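You operate a simulated robot arm through the tools that you are given. There is no shell and no other tool. Be economical: measure what you need, move in short steps, check, and stop when the job is done.

The job below is to be done with a simulated two-armed robot. You get a single attempt, and the scene is never put back.

TASK
Take the metal disc from the top of the side bench and leave it on the top of the low cupboard. Take the grey lid on the top of the side bench and put it away on the top of the grey pallet. Fetch the black cloth and set it on the middle shelf of the tall rack. Turn the knob of disc three to 3. Fetch the weight from the top of the blue stand and set it on the top of the packing stand. Close the package drawer. Take the green eye and put it on the lot card on the top of the low cupboard. Fetch the green guide and stand it on top of the small white bobbin. Any order will do. Set down upright: green guide.

Only the result counts: the job must be done as asked and must still hold three seconds after the hand-in. Knocking over, shifting, dropping, spilling or breaking anything else fails it. A push-on lid holds only when it is set on centred and level and pressed home; a screw cap is set on level and turned clockwise until tight. Flat cloth is picked up by pressing the open fingertips on it (5 to 10 N) and closing them slowly along it; thin cloth reads only 2 to 8 mm in the jaws.

THE ROBOT
Two 7-joint arms with two-finger grippers on one trunk, on a base that drives. Base frame: it is fixed to the floor where the robot stands at the start and does not move with it; the origin is under the middle of the robot, x ahead of it, y to its left, z up; the surface under the hand at the start is at about z = 800. Lengths are in mm, angles in rad, forces in N, time in s.
The left shoulder is at the start at [99, 216, 1091], the right one opposite. With the tool pointing down near the work surface each hand reaches from about 340 to 840 mm from the robot's upright axis, wherever it stands, measured 20 degrees to its own side. Places, roughly: black cloth (7x6x5 cm) [-9200, -700, 500]; green eye (3x3x2 cm) [-2000, 3200, 500]; green guide (3x3x7 cm) [-8500, -9700, 800]; grey lid (8x8x5 cm) [800, 0, 800]; knob of disc three [-7000, -900, 800]; lot card [-2500, 3250, 500]; metal disc (3x3x2 cm) [500, 100, 800]; middle shelf of the tall rack [-9100, -1000, 1000]; package drawer [-2600, 3100, 100]; small white bobbin (6x6x10 cm) [-8400, -9600, 800]; top of the grey pallet [0, -5800, 100]; top of the low cupboard (84x24 cm) [-2360, 3220, 440]; top of the packing stand [-4800, 1800, 600]; weight [-8000, 3500, 750]. Payload 3.18 kg a hand.
The TCP of each hand is the grasp point between the finger pads, 30 mm short of the fingertips. In the tool frame z runs along the fingers and y along their closing line. Largest opening 144 mm; the body of the gripper starts 103 mm behind the TCP.
Orientation is told as [roll, pitch, yaw] about the base's x, y, z axes, in that order, counted from this pose: with the fingers straight down and closing along the base's y, the tool's x points along the base's -x, its y along +y and its z along -z.

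THE INTERFACE
- The arms move only by the tool play_rows. It takes "left_moves", "right_moves" or both (then of equal length, played together; a hand with none holds still); each is a list of rows, each an object of numbers (a shift or turn left out is 0, a gripper value left out holds the last): "tx", "ty", "tz": the shift along the tool's x, y, z in mm; "rx", "ry", "rz": the turn, a rotation vector about the tool's x, y, z in rad. In form: [{"tx": .., "ty": .., "tz": .., "rx": .., "ry": .., "rz": ..}, ...]. A call has 1 to 8 rows; each row shifts and turns the commanded pose from where the row before left it, along the tool's axes as they then stand. "left_grip" and "right_grip" are, for a hand that has rows, the finger opening in mm, from 0 to 144, set as the call begins (left out, the last holds). Rows are played at 5 a second. More than 50 mm and 0.15 rad between two rows, or a gripper value outside its range, and nothing of the call is played. A pose out of reach is approached as far as the arm can. The call stops where the force on the tool passes 40 N (or 10 N more than at its start, if that is more) or the arm is blocked; 0.2 s more then pass. The fingers move at their own pace and stop on an object; they squeeze with about 28 N. The grip force told is the motor's: it shows also when the fingers shut on nothing. Time passes only in rows, and 0.2 s behind the last, so rows that do not move let the fingers close. The reply holds the time, the measured pose of the TCP, the force on the tool along the base axes, the opening and the grip force, in the units named above and with some noise, with the torque about the TCP (base axes, N m) and any sound that the robot's microphone picked up.
- Cameras (640 x 400 px; columns grow to the right, rows downward): "scene" is now at [202.6, 8.2, 1271.4]; the picture's right is [0.08, -1.00, 0.00], its down [-0.64, -0.05, -0.76] and it looks along [0.76, 0.06, -0.64] (base axes); focal length 238 px, centre (320, 200). "left" rides on the left gripper at [76, -16, -143] in its tool frame; the picture's right is [0.21, 0.98, 0.00], its down [-0.84, 0.18, -0.51] and it looks along [-0.50, 0.11, 0.86] (tool axes); focal length 218 px, centre (320, 200). "right" rides on the right gripper at [76, 16, -143] in its tool frame; the picture's right is [-0.21, 0.98, 0.00], its down [-0.84, -0.18, -0.51] and it looks along [-0.50, -0.11, 0.86] (tool axes); focal length 218 px, centre (320, 200). There is no depth. A picture from a camera that has moved, and an enlarged one, comes with that camera's place and axes in the base frame and with its lens.
- get_image(camera): a new picture of that camera. It takes no simulated time.
- slide_trunk(by): slides the trunk up (or, below 0, down) by that many mm; the arms and the scene camera ride with it, the base frame stays. It gives what a move gives, with no picture.
- roll_base(legs): drives the robot by 1 to 6 legs, each [ahead, left, turn to the left] in mm, mm and rad, along the robot's own axes; the way and the turn of a leg run together, so that a leg with both is an arc; at most 1500 mm and 3.142 rad a leg. The arms and the cameras ride along, it lands a little off, and it stops where it bumps. It gives what a move gives.
- pan_tilt(pan, tilt): turns the head with the scene camera to pan (to the left, within 1.396 rad either way) and tilt (down, from -0.506 to 1.204), counted from straight ahead of the robot. It gives what a move gives.
- close_up(camera, box): a new picture of the part [left, top, right, bottom] of that camera's present view, enlarged. It takes no simulated time.
- finish_job(): hands the job in; it is judged then, once.

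Go step by step. Nothing tells you exact positions but the pictures and the camera data: compare them with the known pose of the tool, close in by small moves and look again before you grip or let go. The budget is 207 turns and 210 pictures, counting those below and the enlarged ones. Unless the task says otherwise, let go and move clear before handing in, and close with one line.

The tools are called after ">>>" as name(argument=value, ...) on one line, values as JSON. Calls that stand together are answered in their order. play_rows: Moves the arms, as the interface text tells. Its arguments: {"type":"object","properties":{"left_moves":{"type":"array"},"left_grip":{"type":"number"},"right_moves":{"type":"array"},"right_grip":{"type":"number"}},"required":[]} The other tools are called the same way: slide_trunk (by) slides the trunk up or down; roll_base (legs) drives the base; pan_tilt (pan, tilt) turns the head that bears the scene camera; get_image (camera) takes a picture; close_up (camera, box) takes an enlarged picture of a part of a camera's view; finish_job () hands the job in.

At the start:

```text
time: 0.0
left_position: [417.4, 266.0, 1085.7]
left_tool_rot: [0.001, 0.0, 0.001]
left_force: [-0.2, -0.3, 0.3]
left_wrist_torque: [0.04, 0.02, -0.02]
left_width: 144.0
left_finger_force: 0.2
right_position: [402.6, -118.0, 1068.6]
right_tool_rot: [0.0, 0.0, -0.001]
right_force: [-0.5, 0.5, -0.2]
right_wrist_torque: [-0.02, 0.05, -0.02]
right_width: 144.0
right_finger_force: 0.1
trunk travel left (down, up): [-175.0, 194.0]
robot x, y, heading: [-0.7, 0.5, 0.003]
head pan, tilt: [0.079, 0.7]
```

scene: 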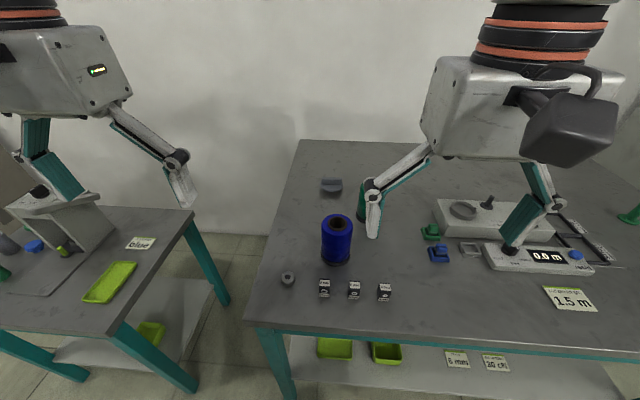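
right: 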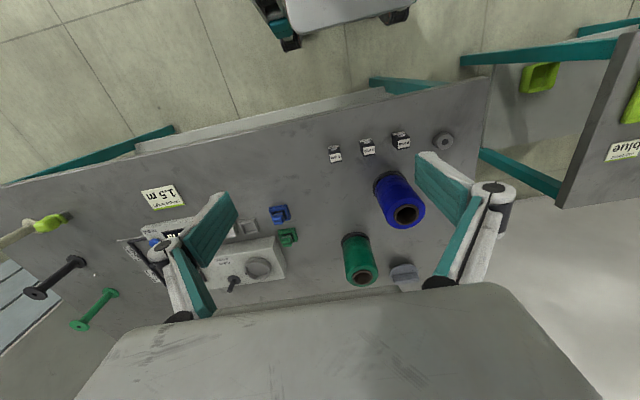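
left: 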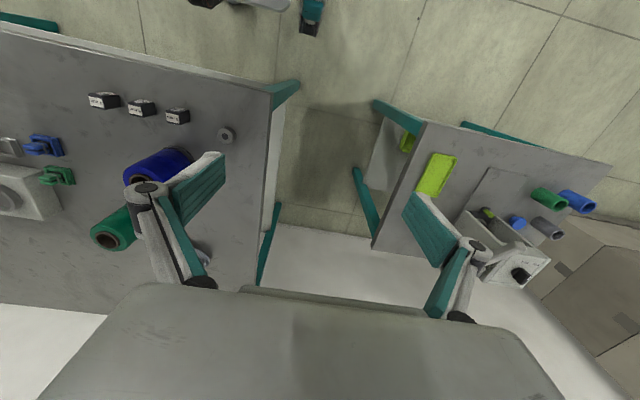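

I see the metal disc near [483, 101, 805] and the grey lid near [810, 20, 820]. I'll look at both more closely before planning the grips.

>>> close_up(camera="scene", box=[250, 160, 410, 310])

>>> close_up(camera="right", box=[320, 110, 480, 290])

```text
2.67 times, centred on (330, 235) of scene
camera zoom: at [202.6, 8.2, 1271.4], right [0.08, -1.0, 0.0], down [-0.64, -0.05, -0.76], along [0.76, 0.06, -0.64], focal length 636 px, centre (293, 107)
```

zoom: 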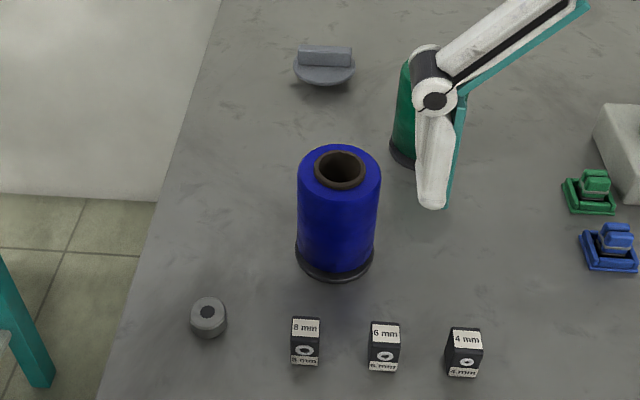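

```text
2.22 times, centred on (400, 200) of right
camera zoom: at [325.7, -101.4, 1211.2], right [0.21, 0.98, 0.0], down [0.84, -0.18, 0.51], along [0.5, -0.11, -0.86], focal length 485 px, centre (142, 200)
```

zoom: 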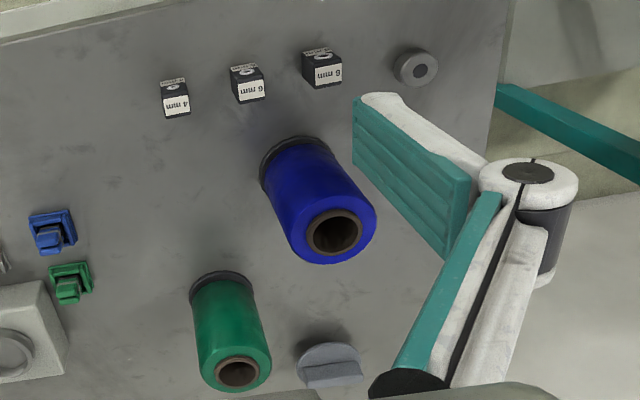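

The disc is at about [480, 96] (top z≈820) and the lid is at about [805, 15], with its bar handle running along y. I'll send the left hand above the disc first.

>>> play_rows(left_moves=[{"tx": -16, "ty": -42}, {"tx": -16, "ty": -42}, {"tx": -16, "ty": -43}, {"tx": -15, "ty": -43}, {"tz": 48}, {"tz": 48}, {"tz": 48}, {"tz": 36}], left_grip=70)

>>> close_up(camera="left", box=[160, 50, 480, 300])

>>> close_up(camera="scene", box=[210, 200, 370, 300])

```text
time: 1.8
left_position: [481.9, 95.4, 907.1]
left_tool_rot: [0.0, 0.001, 0.001]
left_force: [-0.2, -0.5, -0.1]
left_wrist_torque: [0.0, 0.02, -0.03]
left_width: 69.9
left_finger_force: 0.1
right_position: [403.2, -118.5, 1069.0]
right_tool_rot: [0.001, -0.002, 0.0]
right_force: [1.9, -0.1, 0.7]
right_wrist_torque: [0.0, 0.02, -0.03]
right_width: 143.9
right_finger_force: 0.0
trunk travel left (down, up): [-175.0, 194.0]
robot x, y, heading: [-1.3, 0.8, -0.002]
head pan, tilt: [0.079, 0.7]
```

```text
1.60 times, centred on (320, 175) of left
camera zoom: at [406.6, 80.4, 1049.1], right [-0.21, 0.98, 0.0], down [0.84, 0.18, 0.51], along [0.5, 0.11, -0.86], focal length 349 px, centre (320, 240)
```

zoom: 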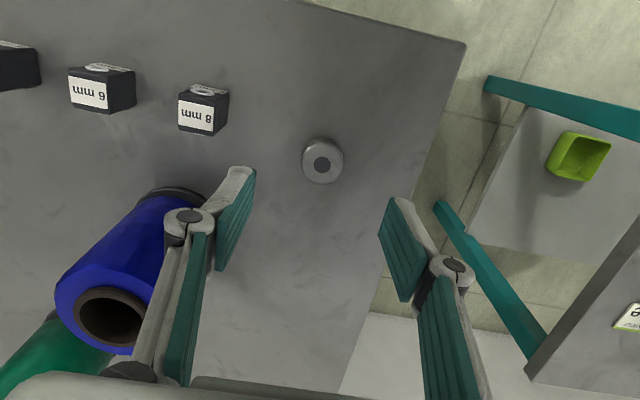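

```text
4.00 times, centred on (290, 250) of scene
camera zoom: at [203.0, 8.4, 1271.3], right [0.08, -1.0, 0.0], down [-0.64, -0.05, -0.76], along [0.76, 0.06, -0.64], focal length 953 px, centre (440, 0)
```

zoom: 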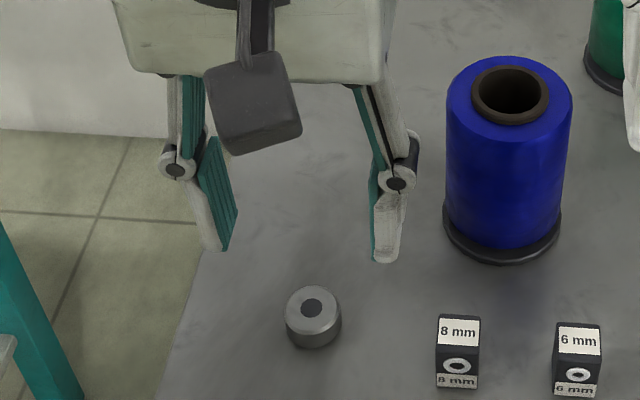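

The disc is at about [480, 99], so I'll shift 3 mm left, go down to TCP z≈833 and close.

>>> play_rows(left_moves=[{"tx": 1, "ty": 3, "tz": 37}, {"tz": 37}, {}])

>>> play_rows(left_moves=[{}, {}, {}, {"tz": -20}, {"tz": -40}, {"tz": -45}], left_grip=0)

>>> get_image(camera="scene")

```text
time: 2.6
left_position: [482.7, 101.3, 831.8]
left_tool_rot: [0.0, -0.001, -0.001]
left_force: [0.1, -0.5, -0.5]
left_wrist_torque: [0.01, -0.03, -0.02]
left_width: 70.0
left_finger_force: 0.1
right_position: [400.7, -119.1, 1070.3]
right_tool_rot: [0.0, 0.001, -0.001]
right_force: [-0.3, -0.3, -0.3]
right_wrist_torque: [0.03, -0.02, 0.0]
right_width: 143.8
right_finger_force: 0.1
trunk travel left (down, up): [-175.0, 194.0]
robot x, y, heading: [-3.0, 0.3, -0.002]
head pan, tilt: [0.079, 0.7]
```

```text
time: 4.0
left_position: [481.1, 100.6, 937.5]
left_tool_rot: [0.0, 0.0, 0.001]
left_force: [-0.5, 0.4, 0.5]
left_wrist_torque: [-0.01, -0.02, 0.0]
left_width: 28.5
left_finger_force: 28.0
right_position: [401.4, -118.0, 1068.7]
right_tool_rot: [0.0, -0.002, 0.0]
right_force: [-0.2, -0.2, -0.5]
right_wrist_torque: [0.01, -0.02, -0.01]
right_width: 144.0
right_finger_force: 0.0
trunk travel left (down, up): [-175.0, 194.0]
robot x, y, heading: [0.3, 0.1, -0.002]
head pan, tilt: [0.079, 0.7]
```

```text
202 pictures are left
camera scene: at [201.7, 8.1, 1271.7], right [0.08, -1.0, 0.0], down [-0.64, -0.05, -0.77], along [0.76, 0.06, -0.64], focal length 238 px, centre (320, 200)
```

scene: 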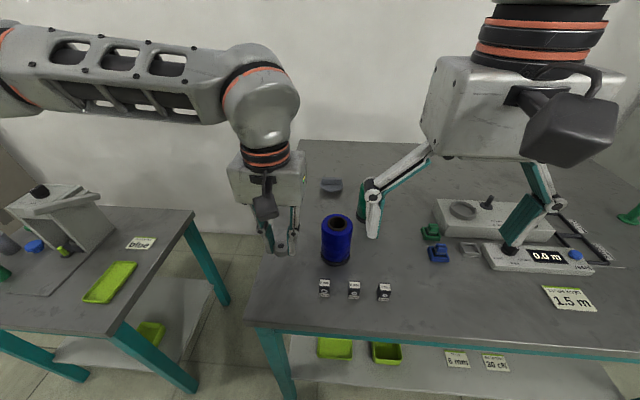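

The disc is held at 28.5 mm wide. I'll tuck the left hand back and send the right hand toward the lid.

>>> play_rows(left_moves=[{"tz": -35, "ty": 20}, {"tz": -35, "ty": 30}, {"tz": -35, "ty": 30}, {"tz": -30, "ty": 35}, {"tx": 20, "ty": 35}, {"tx": 20, "ty": 35}, {"tx": 20, "ty": 10}, {}], right_moves=[{}, {"tx": -40}, {"tx": -45}, {"tx": -45, "ty": 12}, {"tx": -45, "ty": 18}, {"tx": -45, "ty": 20}, {"tx": -45, "ty": 20}, {"tx": -45, "ty": 20}])

>>> play_rows(right_moves=[{"tx": -45, "ty": 20}, {"tx": -46, "ty": 23}, {"tz": 45}, {"tz": 45}, {"tz": 30}, {}])

>>> get_image(camera="right")

>>> close_up(camera="scene", box=[250, 80, 410, 240])

```text
time: 5.8
left_position: [419.9, 294.1, 1071.6]
left_tool_rot: [-0.001, 0.002, -0.001]
left_force: [-0.1, 1.4, -0.3]
left_wrist_torque: [-0.09, 0.03, 0.0]
left_width: 28.5
left_finger_force: 27.9
right_position: [675.8, -31.4, 1048.1]
right_tool_rot: [0.001, -0.001, -0.001]
right_force: [1.1, 1.0, -1.4]
right_wrist_torque: [-0.1, 0.05, 0.0]
right_width: 143.8
right_finger_force: 0.0
right hand out of reach, approached as far as the arm can: row 7, 8
trunk travel left (down, up): [-175.0, 194.0]
robot x, y, heading: [1.6, -1.1, 0.001]
head pan, tilt: [0.079, 0.7]
```

```text
refused: row 2 steps farther than a row can; nothing moved
```

```text
201 pictures are left
camera right: at [599.6, -14.3, 1190.1], right [0.21, 0.98, 0.0], down [0.84, -0.18, 0.51], along [0.5, -0.11, -0.86], focal length 218 px, centre (320, 200)
```

right: 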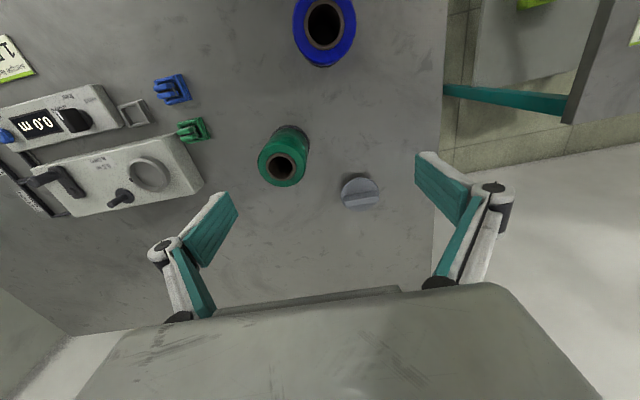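

```text
2.50 times, centred on (330, 160) of scene
camera zoom: at [204.1, 10.5, 1270.9], right [0.08, -1.0, 0.0], down [-0.64, -0.05, -0.76], along [0.76, 0.06, -0.65], focal length 596 px, centre (295, 300)
```

zoom: 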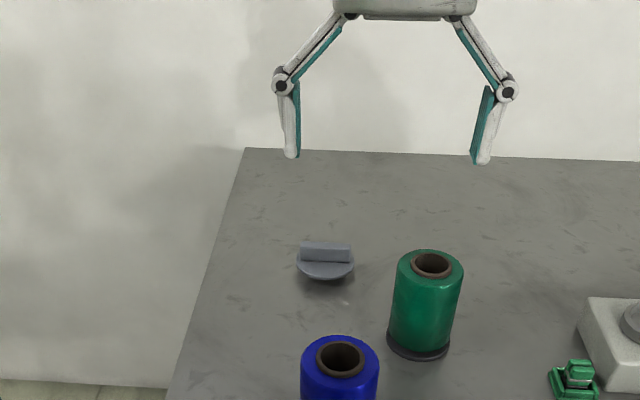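

At this height the arm can't reach further. I'll lower to z≈960, which is still above the spools, and then extend.

>>> play_rows(right_moves=[{"tz": 45}, {"tz": 45}, {}])

```text
time: 6.6
left_position: [418.9, 291.0, 1073.7]
left_tool_rot: [0.0, -0.002, -0.001]
left_force: [0.2, 0.3, -1.6]
left_wrist_torque: [-0.01, -0.02, -0.01]
left_width: 28.6
left_finger_force: 28.0
right_position: [676.3, -31.8, 959.3]
right_tool_rot: [-0.001, -0.003, -0.001]
right_force: [0.4, 0.5, 0.4]
right_wrist_torque: [0.01, 0.0, -0.02]
right_width: 143.9
right_finger_force: 0.0
trunk travel left (down, up): [-175.0, 194.0]
robot x, y, heading: [-2.4, -0.5, 0.002]
head pan, tilt: [0.079, 0.7]
```

Extending toward the lid.

>>> play_rows(right_moves=[{"tx": -33, "ty": 12}, {"tx": -33, "ty": 12}, {"tx": -33, "ty": 12}, {"tx": -32, "ty": 12}, {"tz": 30}, {}])

>>> get_image(camera="right")

>>> close_up(camera="scene", box=[250, 120, 410, 240])

```text
time: 8.0
left_position: [418.8, 292.6, 1074.4]
left_tool_rot: [-0.001, -0.002, 0.0]
left_force: [-0.4, 0.9, -0.5]
left_wrist_torque: [-0.02, 0.0, 0.05]
left_width: 28.7
left_finger_force: 28.2
right_position: [710.4, -21.6, 930.2]
right_tool_rot: [0.0, 0.0, 0.0]
right_force: [0.6, -0.3, 0.3]
right_wrist_torque: [0.03, 0.02, 0.0]
right_width: 144.1
right_finger_force: 0.1
right hand out of reach, approached as far as the arm can: row 2, 3, 4
trunk travel left (down, up): [-175.0, 194.0]
robot x, y, heading: [-0.2, -2.0, 0.005]
head pan, tilt: [0.079, 0.7]
```

```text
199 pictures are left
camera right: at [633.6, -5.2, 1072.9], right [0.21, 0.98, 0.0], down [0.84, -0.18, 0.51], along [0.5, -0.11, -0.86], focal length 218 px, centre (320, 200)
```

right: 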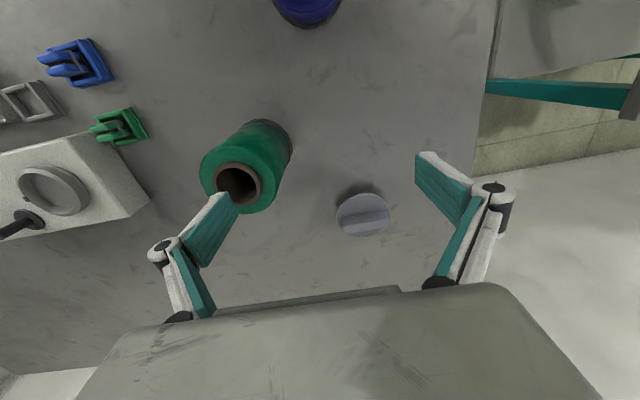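

```text
3.33 times, centred on (330, 180) of scene
camera zoom: at [201.9, 8.2, 1271.6], right [0.08, -1.0, 0.0], down [-0.64, -0.05, -0.77], along [0.76, 0.06, -0.64], focal length 794 px, centre (287, 267)
```

zoom: 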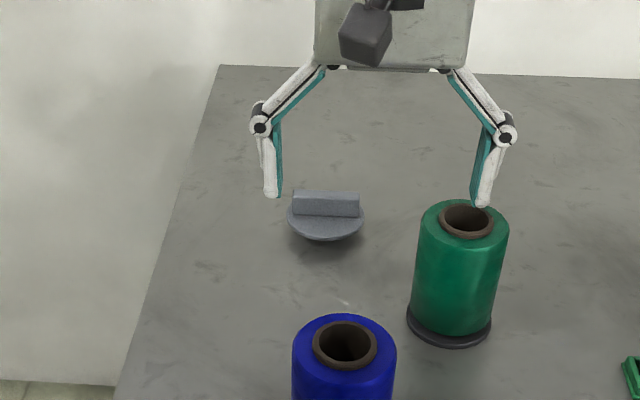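

The right hand is at its limit and its finger is close to the green spool. I'll raise it, then turn the base left so the lid falls on the right arm's own side.

>>> play_rows(right_moves=[{"tz": -40}, {"tz": -30}])

>>> roll_base(legs=[[20, 0, 0.35]])

>>> get_image(camera="scene")

>>> get_image(camera="right")

```text
time: 8.6
left_position: [418.9, 292.3, 1072.9]
left_tool_rot: [0.0, 0.002, 0.0]
left_force: [0.9, -0.2, -0.7]
left_wrist_torque: [0.02, 0.04, 0.01]
left_width: 28.5
left_finger_force: 27.9
right_position: [708.0, -27.1, 970.0]
right_tool_rot: [0.0, 0.001, 0.0]
right_force: [0.0, -0.6, 0.3]
right_wrist_torque: [-0.01, 0.0, 0.01]
right_width: 143.9
right_finger_force: 0.0
right hand out of reach, approached as far as the arm can: row 1, 2
trunk travel left (down, up): [-175.0, 194.0]
robot x, y, heading: [-0.6, -0.7, -0.005]
head pan, tilt: [0.079, 0.7]
```

```text
time: 10.1
left_position: [314.2, 419.6, 1072.9]
left_tool_rot: [0.0, 0.001, 0.345]
left_force: [-1.5, 0.1, 0.3]
left_wrist_torque: [-0.01, -0.01, 0.0]
left_width: 28.4
left_finger_force: 27.7
right_position: [694.9, 217.1, 971.5]
right_tool_rot: [0.0, -0.001, 0.345]
right_force: [-0.7, 0.8, 0.3]
right_wrist_torque: [-0.05, -0.03, -0.01]
right_width: 143.9
right_finger_force: 0.0
trunk travel left (down, up): [-175.0, 194.0]
robot x, y, heading: [18.7, 3.6, 0.343]
head pan, tilt: [0.079, 0.7]
```

```text
197 pictures are left
camera scene: at [207.3, 80.4, 1271.4], right [0.41, -0.91, 0.0], down [-0.59, -0.27, -0.76], along [0.7, 0.31, -0.64], focal length 238 px, centre (320, 200)
```

scene: 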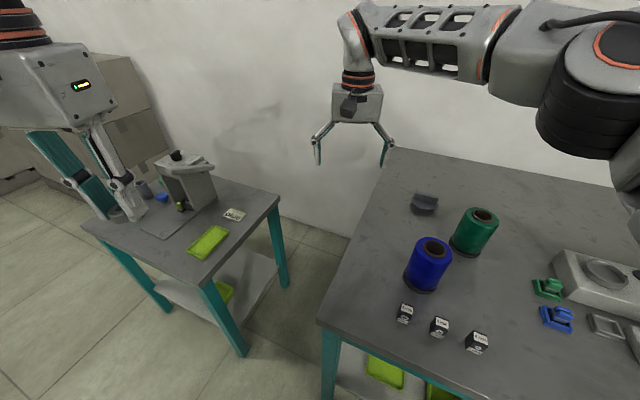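

```text
196 pictures are left
camera right: at [616.7, 207.6, 1114.1], right [-0.13, 0.99, 0.0], down [0.85, 0.12, 0.51], along [0.5, 0.07, -0.86], focal length 218 px, centre (320, 200)
```

right: 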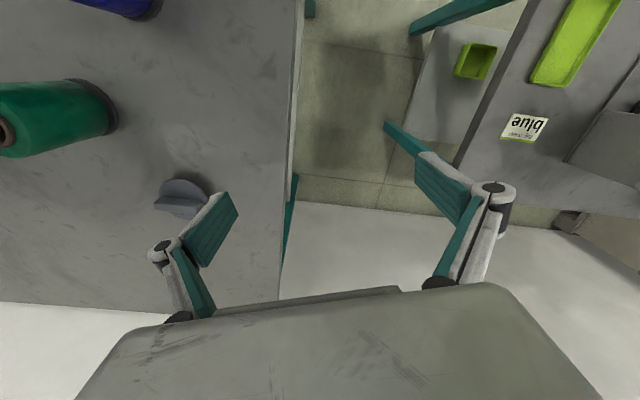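

Now I'll square the right hand to the base axes and go over the lid.

>>> play_rows(right_moves=[{"rz": 0.115}, {"rz": 0.115}, {"rz": 0.115}, {"ty": -45}, {"ty": -45}, {"ty": -40, "tx": -20}, {"ty": -35, "tx": -30}, {"ty": -30, "tx": -35}])

>>> get_image(camera="right")

```text
time: 11.9
left_position: [314.9, 419.4, 1072.2]
left_tool_rot: [0.0, 0.0, 0.344]
left_force: [0.1, -0.3, 0.3]
left_wrist_torque: [0.05, 0.0, 0.01]
left_width: 28.6
left_finger_force: 27.8
right_position: [774.7, 23.7, 972.6]
right_tool_rot: [0.001, -0.001, 0.0]
right_force: [-0.4, -0.5, 0.1]
right_wrist_torque: [0.01, -0.01, -0.05]
right_width: 143.9
right_finger_force: 0.0
trunk travel left (down, up): [-175.0, 194.0]
robot x, y, heading: [20.0, 1.7, 0.341]
head pan, tilt: [0.079, 0.7]
```

```text
195 pictures are left
camera right: at [699.0, 39.8, 1114.9], right [0.21, 0.98, 0.0], down [0.84, -0.18, 0.51], along [0.5, -0.1, -0.86], focal length 218 px, centre (320, 200)
```

right: 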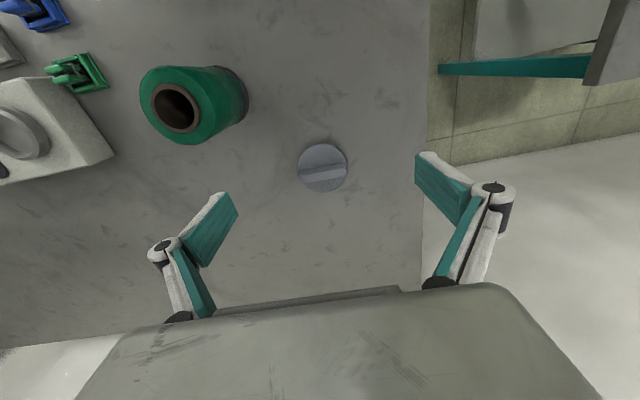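

The lid is at about [813, 20]. I'll move above it and lower to check.

>>> play_rows(right_moves=[{"tx": -38, "ty": -4}, {"tz": 40}, {"tz": 40}, {}], right_grip=110)

>>> get_image(camera="right")

>>> close_up(camera="scene", box=[370, 140, 490, 230])

```text
time: 12.9
left_position: [313.9, 419.3, 1073.7]
left_tool_rot: [0.0, -0.002, 0.345]
left_force: [-0.6, -0.4, 0.0]
left_wrist_torque: [0.03, -0.01, -0.03]
left_width: 28.8
left_finger_force: 27.7
right_position: [818.4, 18.8, 889.2]
right_tool_rot: [0.003, -0.005, 0.0]
right_force: [-0.3, -0.4, 0.8]
right_wrist_torque: [-0.04, 0.0, -0.03]
right_width: 109.7
right_finger_force: 0.1
trunk travel left (down, up): [-175.0, 194.0]
robot x, y, heading: [15.9, 4.8, 0.348]
head pan, tilt: [0.079, 0.7]
```

```text
194 pictures are left
camera right: at [741.7, 35.4, 1031.0], right [0.21, 0.98, 0.0], down [0.84, -0.18, 0.51], along [0.5, -0.1, -0.86], focal length 218 px, centre (320, 200)
```

right: 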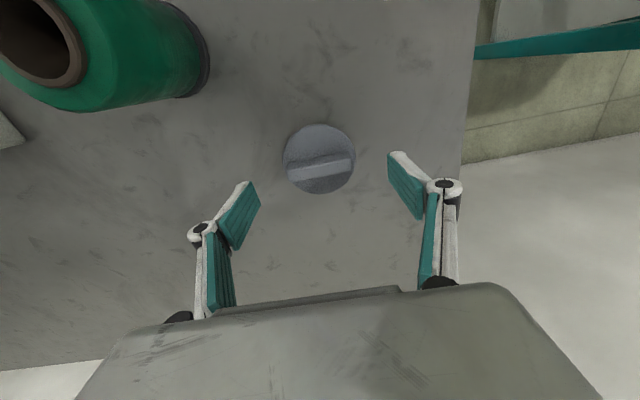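

```text
4.44 times, centred on (430, 185) of scene
camera zoom: at [206.8, 79.8, 1271.7], right [0.41, -0.91, 0.0], down [-0.59, -0.26, -0.77], along [0.7, 0.31, -0.64], focal length 1059 px, centre (-169, 267)
```

zoom: 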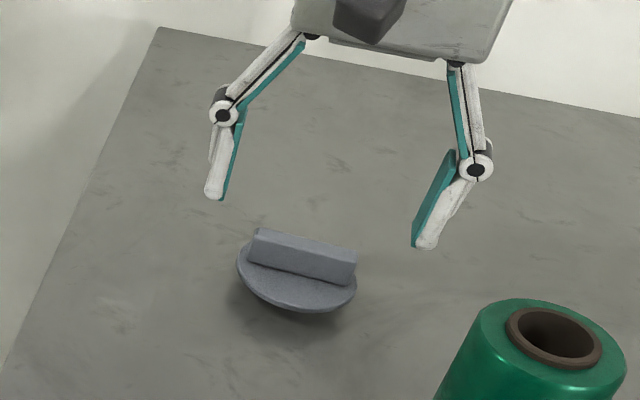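

The lid bar sits right under the hand at about [818, 20, 838]. I'll descend to TCP z≈854 and close.

>>> play_rows(right_moves=[{"tz": 20, "ty": 1}, {"tz": 15}, {}])

>>> play_rows(right_moves=[{}, {}, {}], right_grip=0)

>>> close_up(camera="scene", box=[370, 140, 490, 230])

```text
time: 13.7
left_position: [315.0, 419.6, 1072.5]
left_tool_rot: [0.002, -0.001, 0.345]
left_force: [0.0, -0.9, -1.5]
left_wrist_torque: [0.02, -0.03, 0.0]
left_width: 28.5
left_finger_force: 27.7
right_position: [820.2, 21.2, 855.6]
right_tool_rot: [0.002, -0.001, 0.0]
right_force: [-0.1, 1.2, 0.4]
right_wrist_torque: [-0.02, 0.01, 0.02]
right_width: 109.9
right_finger_force: 0.0
trunk travel left (down, up): [-175.0, 194.0]
robot x, y, heading: [16.5, 3.0, 0.345]
head pan, tilt: [0.079, 0.7]
```

```text
time: 14.5
left_position: [314.1, 418.7, 1072.4]
left_tool_rot: [0.0, -0.001, 0.346]
left_force: [1.1, -0.3, -0.9]
left_wrist_torque: [-0.01, -0.02, 0.01]
left_width: 28.5
left_finger_force: 27.8
right_position: [820.4, 20.5, 855.8]
right_tool_rot: [0.004, -0.003, -0.002]
right_force: [-1.3, -0.5, 2.5]
right_wrist_torque: [-0.07, -0.03, -0.01]
right_width: 62.6
right_finger_force: 27.4
trunk travel left (down, up): [-175.0, 194.0]
robot x, y, heading: [18.1, 4.3, 0.347]
head pan, tilt: [0.079, 0.7]
```

```text
4.44 times, centred on (430, 185) of scene
camera zoom: at [207.4, 79.9, 1271.4], right [0.41, -0.91, 0.0], down [-0.59, -0.26, -0.77], along [0.7, 0.31, -0.64], focal length 1059 px, centre (-169, 267)
```

zoom: 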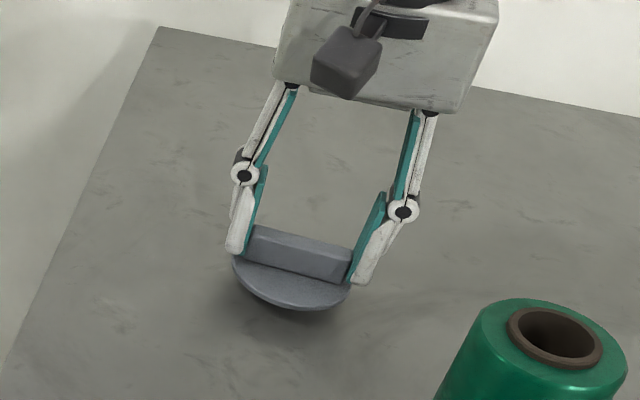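

The lid's handle is gripped at 62.6 mm. I'll lift it and pull the hand back.

>>> play_rows(right_moves=[{"tz": -20}, {"tz": -35}, {"tz": -35, "tx": 20}, {"tz": -30, "tx": 35}, {"tx": 45}, {"tx": 45}, {"tx": 45}, {"tx": 45}])

>>> get_image(camera="scene")

```text
time: 16.3
left_position: [314.4, 419.5, 1071.8]
left_tool_rot: [0.0, 0.001, 0.347]
left_force: [0.9, -1.4, -0.1]
left_wrist_torque: [0.0, -0.01, -0.04]
left_width: 28.7
left_finger_force: 27.8
right_position: [584.6, 17.6, 978.3]
right_tool_rot: [0.0, -0.001, -0.002]
right_force: [0.4, 0.6, 0.7]
right_wrist_torque: [0.0, -0.04, 0.0]
right_width: 62.7
right_finger_force: 27.8
trunk travel left (down, up): [-175.0, 194.0]
robot x, y, heading: [17.9, 5.0, 0.346]
head pan, tilt: [0.079, 0.7]
```

```text
191 pictures are left
camera scene: at [206.8, 79.9, 1271.6], right [0.41, -0.91, 0.0], down [-0.59, -0.26, -0.77], along [0.7, 0.31, -0.64], focal length 238 px, centre (320, 200)
```

scene: 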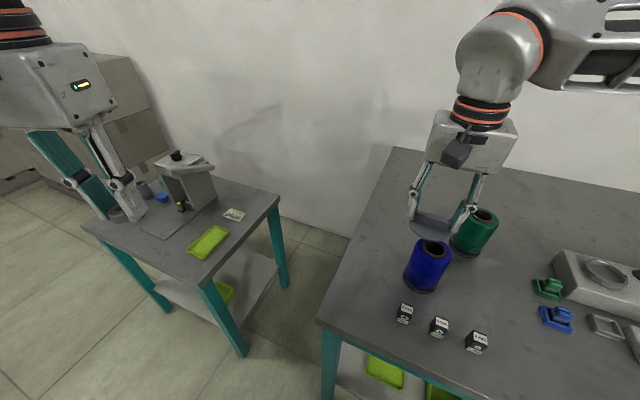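

I'll raise it well clear of the spool and pull in to a carrying pose.

>>> play_rows(right_moves=[{"tz": -45}, {"tz": -45}, {"tz": -20, "rz": -0.115}, {"rz": -0.115}, {"rz": -0.115}, {"tx": 45}, {"tx": 45}, {"tx": 40}])

>>> pan_tilt(pan=1.3, tilt=0.3)

>>> get_image(camera="scene")

>>> pan_tilt(pan=-1.3, tilt=0.3)

>>> get_image(camera="scene")

```text
time: 18.1
left_position: [314.3, 418.1, 1074.5]
left_tool_rot: [0.001, 0.0, 0.345]
left_force: [0.0, 0.1, -0.3]
left_wrist_torque: [0.01, 0.02, 0.04]
left_width: 28.6
left_finger_force: 27.8
right_position: [456.0, -26.7, 1087.9]
right_tool_rot: [-0.001, -0.002, 0.344]
right_force: [-1.0, -0.1, -0.3]
right_wrist_torque: [0.01, -0.04, 0.01]
right_width: 62.8
right_finger_force: 27.7
trunk travel left (down, up): [-175.0, 194.0]
robot x, y, heading: [16.3, -1.1, 0.345]
head pan, tilt: [0.079, 0.7]
```

```text
time: 19.5
left_position: [314.4, 418.8, 1074.4]
left_tool_rot: [0.0, -0.001, 0.346]
left_force: [0.6, -0.4, -0.3]
left_wrist_torque: [0.01, -0.02, -0.03]
left_width: 28.2
left_finger_force: 27.9
right_position: [456.6, -25.3, 1087.5]
right_tool_rot: [-0.001, -0.002, 0.347]
right_force: [0.2, -0.5, -1.0]
right_wrist_torque: [0.03, -0.02, -0.02]
right_width: 62.6
right_finger_force: 27.9
trunk travel left (down, up): [-175.0, 194.0]
robot x, y, heading: [18.0, 2.1, 0.341]
head pan, tilt: [1.3, 0.3]
```

```text
190 pictures are left
camera scene: at [123.1, 138.1, 1307.4], right [1.0, 0.07, 0.0], down [0.02, -0.3, -0.96], along [-0.07, 0.95, -0.3], focal length 238 px, centre (320, 200)
```

scene: 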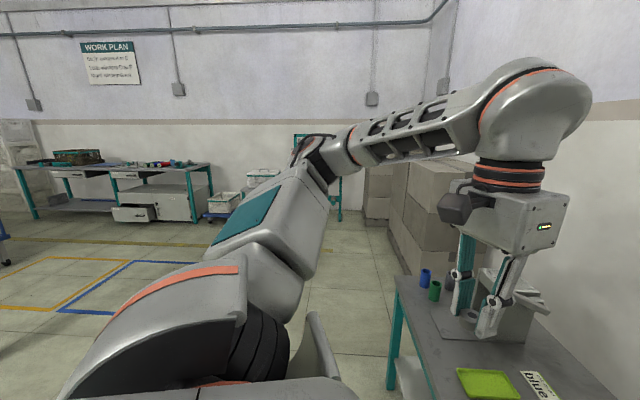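

```text
time: 21.8
left_position: [314.4, 420.1, 1072.9]
left_tool_rot: [0.0, 0.0, 0.346]
left_force: [-0.5, 0.3, -0.3]
left_wrist_torque: [-0.03, 0.0, 0.0]
left_width: 28.4
left_finger_force: 27.8
right_position: [456.7, -25.1, 1087.4]
right_tool_rot: [0.001, -0.002, 0.346]
right_force: [0.8, 0.7, -0.4]
right_wrist_torque: [0.03, -0.01, 0.0]
right_width: 62.4
right_finger_force: 27.9
trunk travel left (down, up): [-175.0, 194.0]
robot x, y, heading: [20.4, 2.9, 0.341]
head pan, tilt: [-1.3, 0.3]
```

```text
189 pictures are left
camera scene: at [184.1, -31.2, 1307.5], right [-0.82, -0.58, 0.0], down [-0.17, 0.24, -0.96], along [0.55, -0.78, -0.3], focal length 238 px, centre (320, 200)
```

scene: 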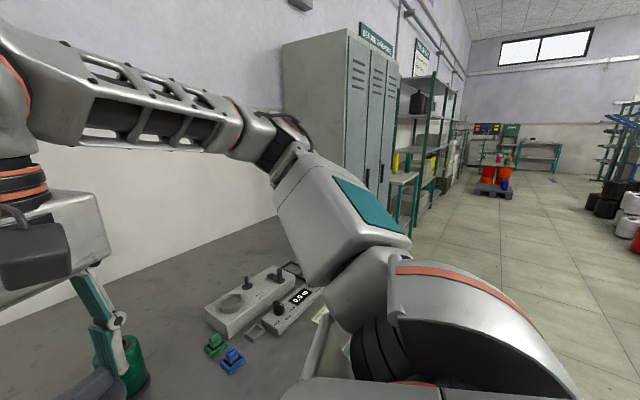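

Both objects are in hand and I can see the pallet far to the right and the low drawer unit behind-left. I'll back away, turn to face +y and look along the way to the cupboard.

>>> roll_base(legs=[[-750, 0, 0], [0, 0, 1.226]])

>>> pan_tilt(pan=0.5, tilt=0.25)

>>> get_image(camera="scene")

```text
time: 28.9
left_position: [-976.6, 159.4, 1074.0]
left_tool_rot: [-0.001, -0.002, 1.586]
left_force: [-0.5, -0.1, -1.0]
left_wrist_torque: [-0.01, -0.03, -0.02]
left_width: 28.2
left_finger_force: 27.5
right_position: [-509.8, 149.4, 1087.6]
right_tool_rot: [0.0, -0.002, 1.584]
right_force: [-0.2, 0.5, 0.0]
right_wrist_torque: [0.0, 0.01, 0.04]
right_width: 62.4
right_finger_force: 28.2
trunk travel left (down, up): [-175.0, 194.0]
robot x, y, heading: [-681.6, -253.7, 1.584]
head pan, tilt: [-1.3, 0.3]
```

```text
time: 30.7
left_position: [-975.9, 159.2, 1071.8]
left_tool_rot: [0.0, 0.001, 1.584]
left_force: [0.1, 0.1, -1.0]
left_wrist_torque: [0.0, 0.01, 0.01]
left_width: 28.5
left_finger_force: 27.5
right_position: [-510.1, 150.5, 1088.1]
right_tool_rot: [0.0, -0.003, 1.582]
right_force: [0.4, 0.0, 0.2]
right_wrist_torque: [0.0, 0.01, -0.02]
right_width: 62.7
right_finger_force: 28.2
trunk travel left (down, up): [-175.0, 194.0]
robot x, y, heading: [-683.1, -255.3, 1.587]
head pan, tilt: [0.499, 0.25]
```

```text
188 pictures are left
camera scene: at [-727.4, -54.1, 1312.2], right [0.87, 0.49, 0.0], down [0.12, -0.22, -0.97], along [-0.47, 0.84, -0.25], focal length 238 px, centre (320, 200)
```

scene: 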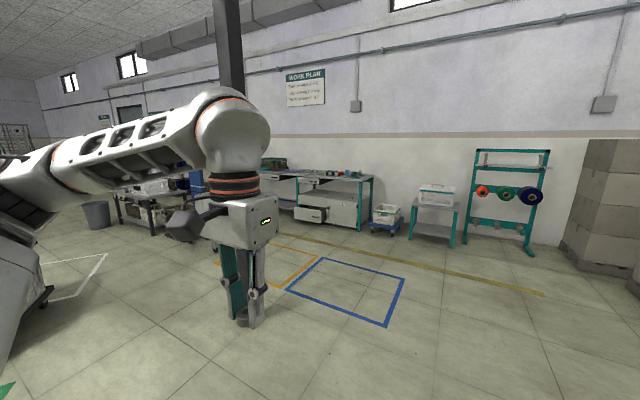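

The floor is clear. I'll drive diagonally to about 1.1 m in front of the cupboard.

>>> roll_base(legs=[[1150, 830, -0.016], [1150, 830, 0]])

>>> pan_tilt(pan=0.0, tilt=0.6)

>>> get_image(camera="scene")

```text
time: 36.2
left_position: [-1558.6, 1034.7, 1095.3]
left_tool_rot: [0.027, -0.047, 1.552]
left_force: [8.2, 3.6, -3.2]
left_wrist_torque: [-0.36, 1.08, 0.05]
left_width: 28.5
left_finger_force: 28.1
right_position: [-1093.7, 1019.4, 1094.2]
right_tool_rot: [0.021, -0.026, 1.566]
right_force: [-0.4, 0.5, 0.6]
right_wrist_torque: [-0.12, 0.0, 0.0]
right_width: 62.5
right_finger_force: 28.2
trunk travel left (down, up): [-175.0, 194.0]
robot x, y, heading: [-1294.7, 638.8, 1.568]
head pan, tilt: [0.499, 0.25]
stopped in leg 1: the robot was blocked; the commanded pose is now the measured one
```

```text
time: 37.1
left_position: [-1560.8, 1034.8, 1092.3]
left_tool_rot: [0.027, -0.042, 1.553]
left_force: [8.8, 4.6, -3.8]
left_wrist_torque: [-0.58, 1.25, 0.05]
left_width: 28.3
left_finger_force: 27.8
right_position: [-1093.8, 1016.6, 1093.6]
right_tool_rot: [0.024, -0.028, 1.562]
right_force: [-1.7, 1.7, -0.9]
right_wrist_torque: [-0.2, -0.02, 0.03]
right_width: 62.9
right_finger_force: 28.2
trunk travel left (down, up): [-175.0, 194.0]
robot x, y, heading: [-1295.2, 640.2, 1.563]
head pan, tilt: [0.0, 0.6]
```

```text
187 pictures are left
camera scene: at [-1266.0, 819.9, 1284.5], right [1.0, -0.01, -0.02], down [-0.02, -0.54, -0.84], along [-0.01, 0.84, -0.54], focal length 238 px, centre (320, 200)
```

scene: 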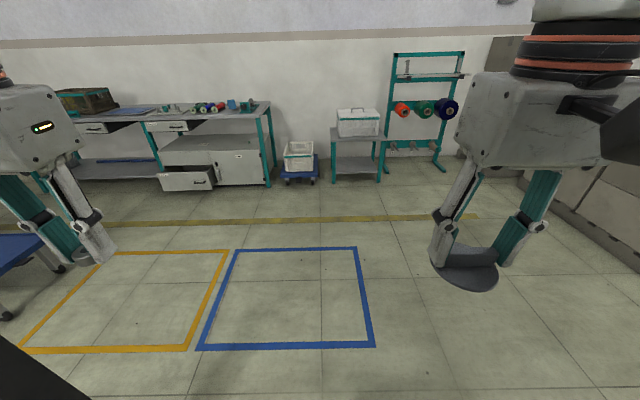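

Something blocked the left arm, probably the dark column its elbow hid from view. I'll back off to the right and look left.

>>> roll_base(legs=[[-60, -120, 0]])

>>> pan_tilt(pan=1.0, tilt=0.2)

>>> get_image(camera="scene")

>>> get_image(camera="left")

```text
time: 38.8
left_position: [-1464.5, 997.0, 1074.5]
left_tool_rot: [0.004, -0.01, 1.551]
left_force: [-0.6, 0.9, -0.1]
left_wrist_torque: [0.0, 0.05, 0.03]
left_width: 28.3
left_finger_force: 28.4
right_position: [-995.9, 976.4, 1086.7]
right_tool_rot: [0.001, -0.001, 1.558]
right_force: [0.8, -0.4, 0.0]
right_wrist_torque: [-0.03, 0.04, 0.02]
right_width: 62.6
right_finger_force: 27.8
trunk travel left (down, up): [-175.0, 194.0]
robot x, y, heading: [-1175.9, 576.1, 1.554]
head pan, tilt: [0.0, 0.6]
```

```text
time: 40.1
left_position: [-1464.0, 997.6, 1074.3]
left_tool_rot: [0.001, -0.01, 1.551]
left_force: [0.3, 0.5, -0.9]
left_wrist_torque: [0.05, 0.01, -0.01]
left_width: 28.7
left_finger_force: 27.5
right_position: [-997.4, 977.7, 1087.3]
right_tool_rot: [-0.001, -0.002, 1.557]
right_force: [-0.5, -0.3, 0.8]
right_wrist_torque: [0.0, 0.0, -0.02]
right_width: 62.7
right_finger_force: 27.9
trunk travel left (down, up): [-175.0, 194.0]
robot x, y, heading: [-1175.7, 572.5, 1.555]
head pan, tilt: [1.0, 0.201]
```

```text
186 pictures are left
camera scene: at [-1254.3, 748.5, 1316.7], right [0.55, 0.83, 0.0], down [0.17, -0.11, -0.98], along [-0.82, 0.54, -0.2], focal length 238 px, centre (320, 200)
```

scene: 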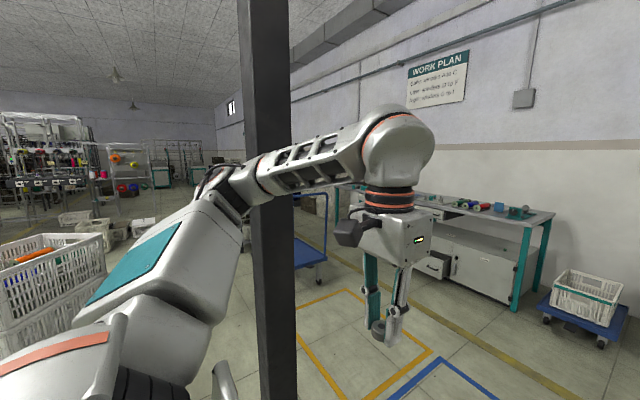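

```text
185 pictures are left
camera left: at [-1447.8, 920.2, 1216.3], right [-0.98, -0.19, 0.0], down [-0.16, 0.84, 0.52], along [-0.1, 0.51, -0.86], focal length 218 px, centre (320, 200)
```

left: 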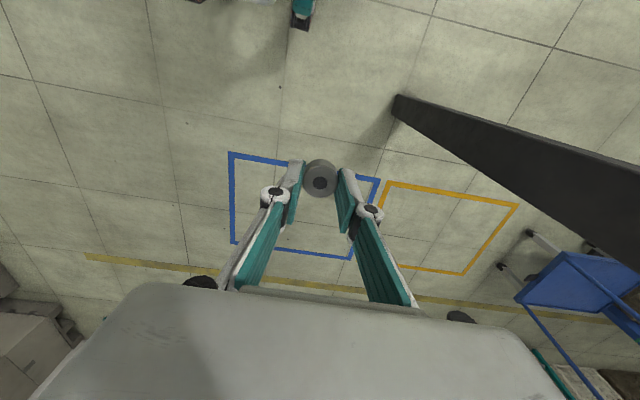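

The column stands at about [-1870, 1005]. I'll drive straight forward past it, then sidestep left to the cupboard.

>>> roll_base(legs=[[1350, 0, 0.016], [0, 1180, 0]])

>>> pan_tilt(pan=0.0, tilt=0.6)

>>> get_image(camera="scene")

```text
time: 56.7
left_position: [-2685.2, 2194.9, 1074.7]
left_tool_rot: [0.003, -0.01, 1.62]
left_force: [0.3, 0.6, -0.8]
left_wrist_torque: [-0.02, -0.01, -0.02]
left_width: 28.7
left_finger_force: 28.2
right_position: [-2218.2, 2206.4, 1088.2]
right_tool_rot: [0.001, -0.001, 1.625]
right_force: [-0.3, 1.0, 0.9]
right_wrist_torque: [-0.02, 0.02, -0.02]
right_width: 62.8
right_finger_force: 28.1
trunk travel left (down, up): [-175.0, 194.0]
robot x, y, heading: [-2372.8, 1789.6, 1.62]
head pan, tilt: [1.0, 0.201]
```

```text
time: 58.0
left_position: [-2685.3, 2195.0, 1074.7]
left_tool_rot: [0.003, -0.011, 1.621]
left_force: [-0.1, -0.7, -0.3]
left_wrist_torque: [-0.01, 0.0, 0.0]
left_width: 28.6
left_finger_force: 28.4
right_position: [-2219.1, 2206.2, 1087.4]
right_tool_rot: [0.0, -0.002, 1.624]
right_force: [0.0, 0.2, -0.3]
right_wrist_torque: [-0.02, -0.01, -0.02]
right_width: 62.7
right_finger_force: 28.1
trunk travel left (down, up): [-175.0, 194.0]
robot x, y, heading: [-2368.7, 1794.6, 1.627]
head pan, tilt: [0.0, 0.6]
```

```text
184 pictures are left
camera scene: at [-2383.1, 2002.9, 1280.0], right [1.0, 0.06, 0.0], down [0.03, -0.56, -0.83], along [-0.05, 0.82, -0.56], focal length 238 px, centre (320, 200)
```

scene: 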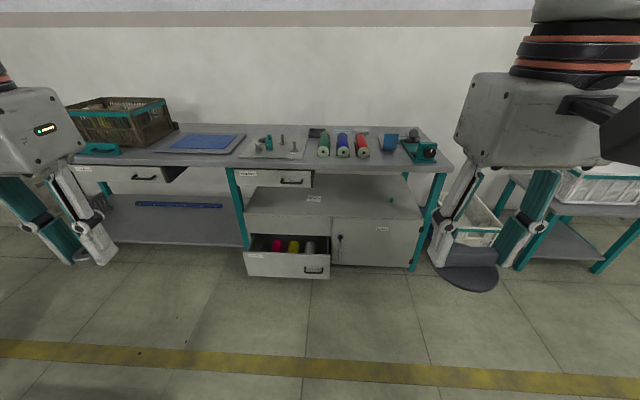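

The low cupboard sits under a workbench, so its top has to be reached from the front. I'll look more closely.

>>> close_up(camera="scene", box=[225, 150, 445, 290])

>>> close_up(camera="scene", box=[290, 180, 410, 220])

```text
2.86 times, centred on (335, 220) of scene
camera zoom: at [-2383.1, 2002.9, 1280.0], right [1.0, 0.06, 0.0], down [0.03, -0.56, -0.83], along [-0.05, 0.82, -0.56], focal length 681 px, centre (277, 143)
```

zoom: 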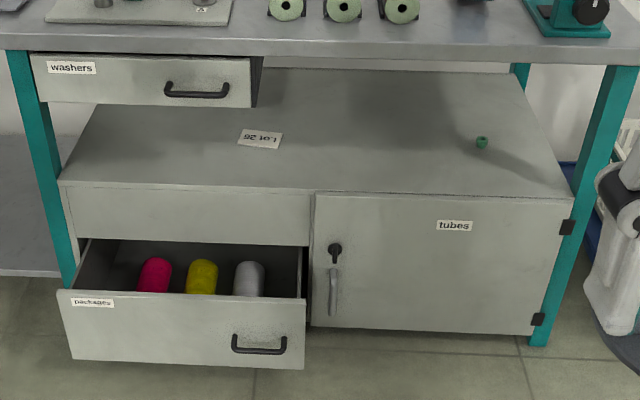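

```text
5.33 times, centred on (350, 200) of scene
camera zoom: at [-2383.1, 2002.9, 1280.0], right [1.0, 0.06, 0.0], down [0.03, -0.56, -0.83], along [-0.05, 0.82, -0.56], focal length 1271 px, centre (160, 200)
```

zoom: 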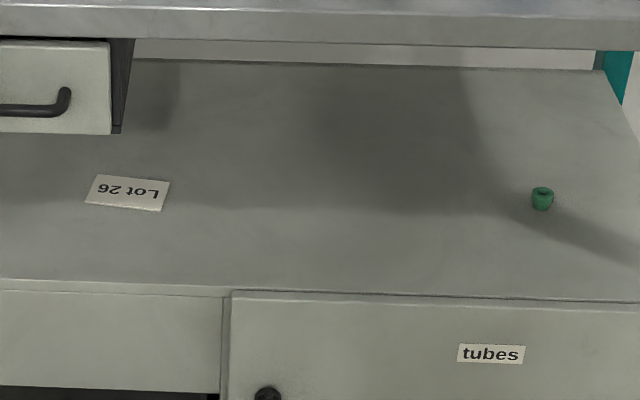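

The cupboard top is at z≈440 with a front edge at y≈3062. The eye is near [-2010, 3245], the card near [-2497, 3247] partly below the "washers" drawer, and the open package drawer front is at y≈2954. I'll drive closer, lower the trunk and check the geometry.

>>> roll_base(legs=[[0, 0, -0.056], [600, -330, 0]])

>>> slide_trunk(by=-175)

>>> get_image(camera="scene")

```text
time: 62.3
left_position: [-2319.3, 2838.0, 1074.3]
left_tool_rot: [0.002, -0.008, 1.554]
left_force: [-0.6, 0.7, 0.5]
left_wrist_torque: [0.02, -0.01, -0.05]
left_width: 28.8
left_finger_force: 28.3
right_position: [-1852.0, 2816.8, 1087.6]
right_tool_rot: [0.002, -0.002, 1.558]
right_force: [-0.1, 0.0, 0.0]
right_wrist_torque: [-0.02, 0.02, -0.01]
right_width: 62.8
right_finger_force: 28.2
trunk travel left (down, up): [-175.0, 194.0]
robot x, y, heading: [-2034.7, 2417.6, 1.565]
head pan, tilt: [0.0, 0.6]
```

```text
time: 64.2
left_position: [-2319.9, 2835.9, 900.2]
left_tool_rot: [0.002, -0.012, 1.557]
left_force: [-0.3, -0.1, -0.3]
left_wrist_torque: [0.04, 0.02, 0.0]
left_width: 28.7
left_finger_force: 27.8
right_position: [-1852.1, 2815.4, 913.2]
right_tool_rot: [-0.002, -0.003, 1.557]
right_force: [-0.2, -1.1, 1.3]
right_wrist_torque: [0.04, -0.01, -0.01]
right_width: 62.7
right_finger_force: 27.7
trunk travel left (down, up): [0.0, 369.0]
robot x, y, heading: [-2034.3, 2418.7, 1.561]
head pan, tilt: [0.0, 0.6]
```

```text
181 pictures are left
camera scene: at [-2028.8, 2796.2, 1061.3], right [1.0, -0.01, 0.0], down [-0.01, -0.56, -0.83], along [0.01, 0.83, -0.56], focal length 238 px, centre (320, 200)
```

scene: 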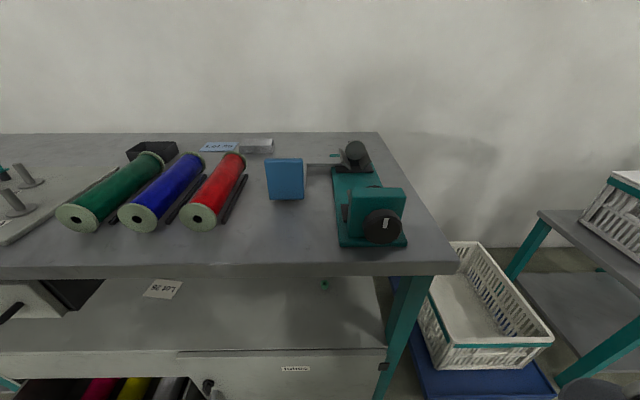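

Bench edge underside measured at y≈3040, z≈755; cupboard front at y≈3065. I'll tilt the left hand 0.6 rad forward and slide in along its own axis beneath the bench to place the disc.

>>> play_rows(left_moves=[{"ry": -0.148, "ty": -15}, {"ry": -0.148, "ty": -15}, {"ry": -0.148, "ty": -15}, {"ry": -0.148, "ty": -15}, {"tx": 12, "tz": 45}, {"tz": 45}, {"tz": 45}, {"tz": 45}])

>>> get_image(camera="left")

>>> get_image(camera="scene")

```text
time: 66.0
left_position: [-2229.0, 2988.0, 843.2]
left_tool_rot: [0.003, -0.601, 1.552]
left_force: [0.5, 1.1, -1.2]
left_wrist_torque: [-0.01, 0.0, 0.02]
left_width: 28.8
left_finger_force: 27.6
left hand out of reach, approached as far as the arm can: row 2, 3, 4, 5, 6, 7
right_position: [-1853.4, 2817.8, 913.3]
right_tool_rot: [0.001, -0.001, 1.557]
right_force: [-0.8, 0.2, 0.4]
right_wrist_torque: [-0.02, 0.0, -0.01]
right_width: 62.7
right_finger_force: 27.8
trunk travel left (down, up): [0.0, 369.0]
robot x, y, heading: [-2032.0, 2416.9, 1.557]
head pan, tilt: [0.0, 0.6]
```

```text
180 pictures are left
camera left: at [-2215.0, 2844.2, 918.5], right [-0.98, -0.16, -0.12], down [-0.17, 0.41, 0.89], along [-0.09, 0.9, -0.43], focal length 218 px, centre (320, 200)
```

left: 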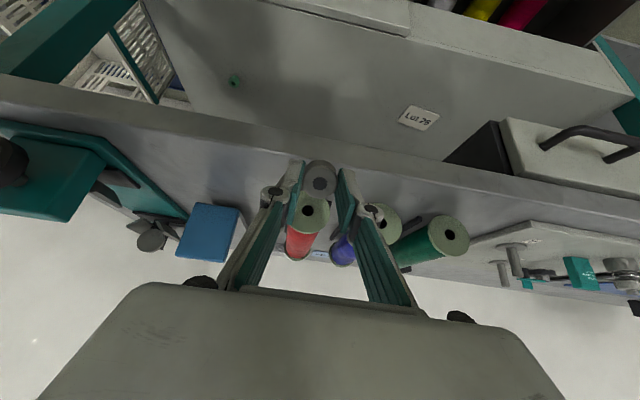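

```text
179 pictures are left
camera scene: at [-2028.8, 2797.2, 1060.8], right [1.0, -0.01, 0.0], down [-0.01, -0.57, -0.82], along [0.01, 0.82, -0.57], focal length 238 px, centre (320, 200)
```

scene: 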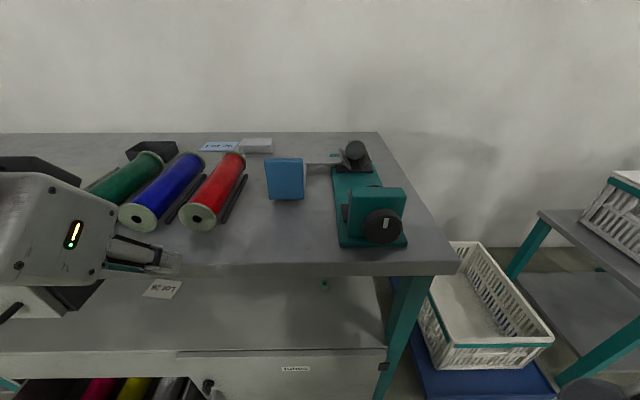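

The hand drifted forward during the tilt because of a near-reach limit. I'll pull it back along tool x to restore clearance from the bench edge.

>>> play_rows(left_moves=[{"tx": 35}, {"tx": 35}, {"tx": 35}, {}])

>>> get_image(camera="left")

```text
time: 67.0
left_position: [-2207.5, 2981.1, 837.9]
left_tool_rot: [0.003, -0.6, 1.552]
left_force: [-0.3, 0.2, -0.7]
left_wrist_torque: [0.0, 0.0, -0.02]
left_width: 28.6
left_finger_force: 28.1
left hand out of reach, approached as far as the arm can: row 1, 2, 3
right_position: [-1853.1, 2817.7, 911.7]
right_tool_rot: [0.0, -0.002, 1.556]
right_force: [-0.8, -0.5, -0.2]
right_wrist_torque: [-0.01, 0.0, 0.02]
right_width: 62.5
right_finger_force: 27.8
trunk travel left (down, up): [0.0, 369.0]
robot x, y, heading: [-2032.8, 2420.1, 1.561]
head pan, tilt: [0.0, 0.6]
```

```text
178 pictures are left
camera left: at [-2191.3, 2837.4, 912.0], right [-0.98, -0.16, -0.11], down [-0.17, 0.41, 0.9], along [-0.09, 0.9, -0.43], focal length 218 px, centre (320, 200)
```

left: 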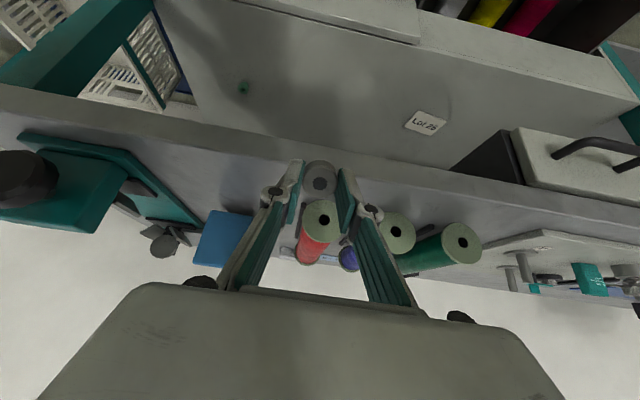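

The arm is at its close limit, so I'll back the base off 250 mm and lower the hand there.

>>> roll_base(legs=[[-250, 0, 0.01]])

>>> play_rows(left_moves=[{"tz": 36, "tx": 25}, {"tz": 36, "tx": 25}, {"tz": 36, "tx": 25}, {"tz": 36, "tx": 25}, {"tz": 36, "tx": 25}, {}])

```text
time: 68.9
left_position: [-2214.0, 2724.0, 838.2]
left_tool_rot: [0.004, -0.601, 1.559]
left_force: [-0.3, -0.4, -0.8]
left_wrist_torque: [0.0, 0.0, 0.01]
left_width: 28.5
left_finger_force: 27.7
right_position: [-1857.5, 2564.0, 913.5]
right_tool_rot: [0.0, -0.002, 1.566]
right_force: [0.0, -0.1, -0.5]
right_wrist_torque: [0.04, -0.01, 0.04]
right_width: 62.8
right_finger_force: 28.5
trunk travel left (down, up): [0.0, 369.0]
robot x, y, heading: [-2038.4, 2160.9, 1.57]
head pan, tilt: [0.0, 0.6]
```

```text
time: 70.3
left_position: [-2201.2, 2755.0, 626.8]
left_tool_rot: [0.004, -0.601, 1.56]
left_force: [0.4, -0.4, 0.2]
left_wrist_torque: [-0.03, 0.02, -0.01]
left_width: 28.7
left_finger_force: 27.8
left hand out of reach, approached as far as the arm can: row 1, 2, 3
right_position: [-1857.8, 2564.1, 911.9]
right_tool_rot: [0.0, -0.003, 1.567]
right_force: [-0.4, 0.4, -0.2]
right_wrist_torque: [-0.01, -0.04, -0.03]
right_width: 62.8
right_finger_force: 27.8
trunk travel left (down, up): [0.0, 369.0]
robot x, y, heading: [-2037.3, 2162.6, 1.57]
head pan, tilt: [0.0, 0.6]
```

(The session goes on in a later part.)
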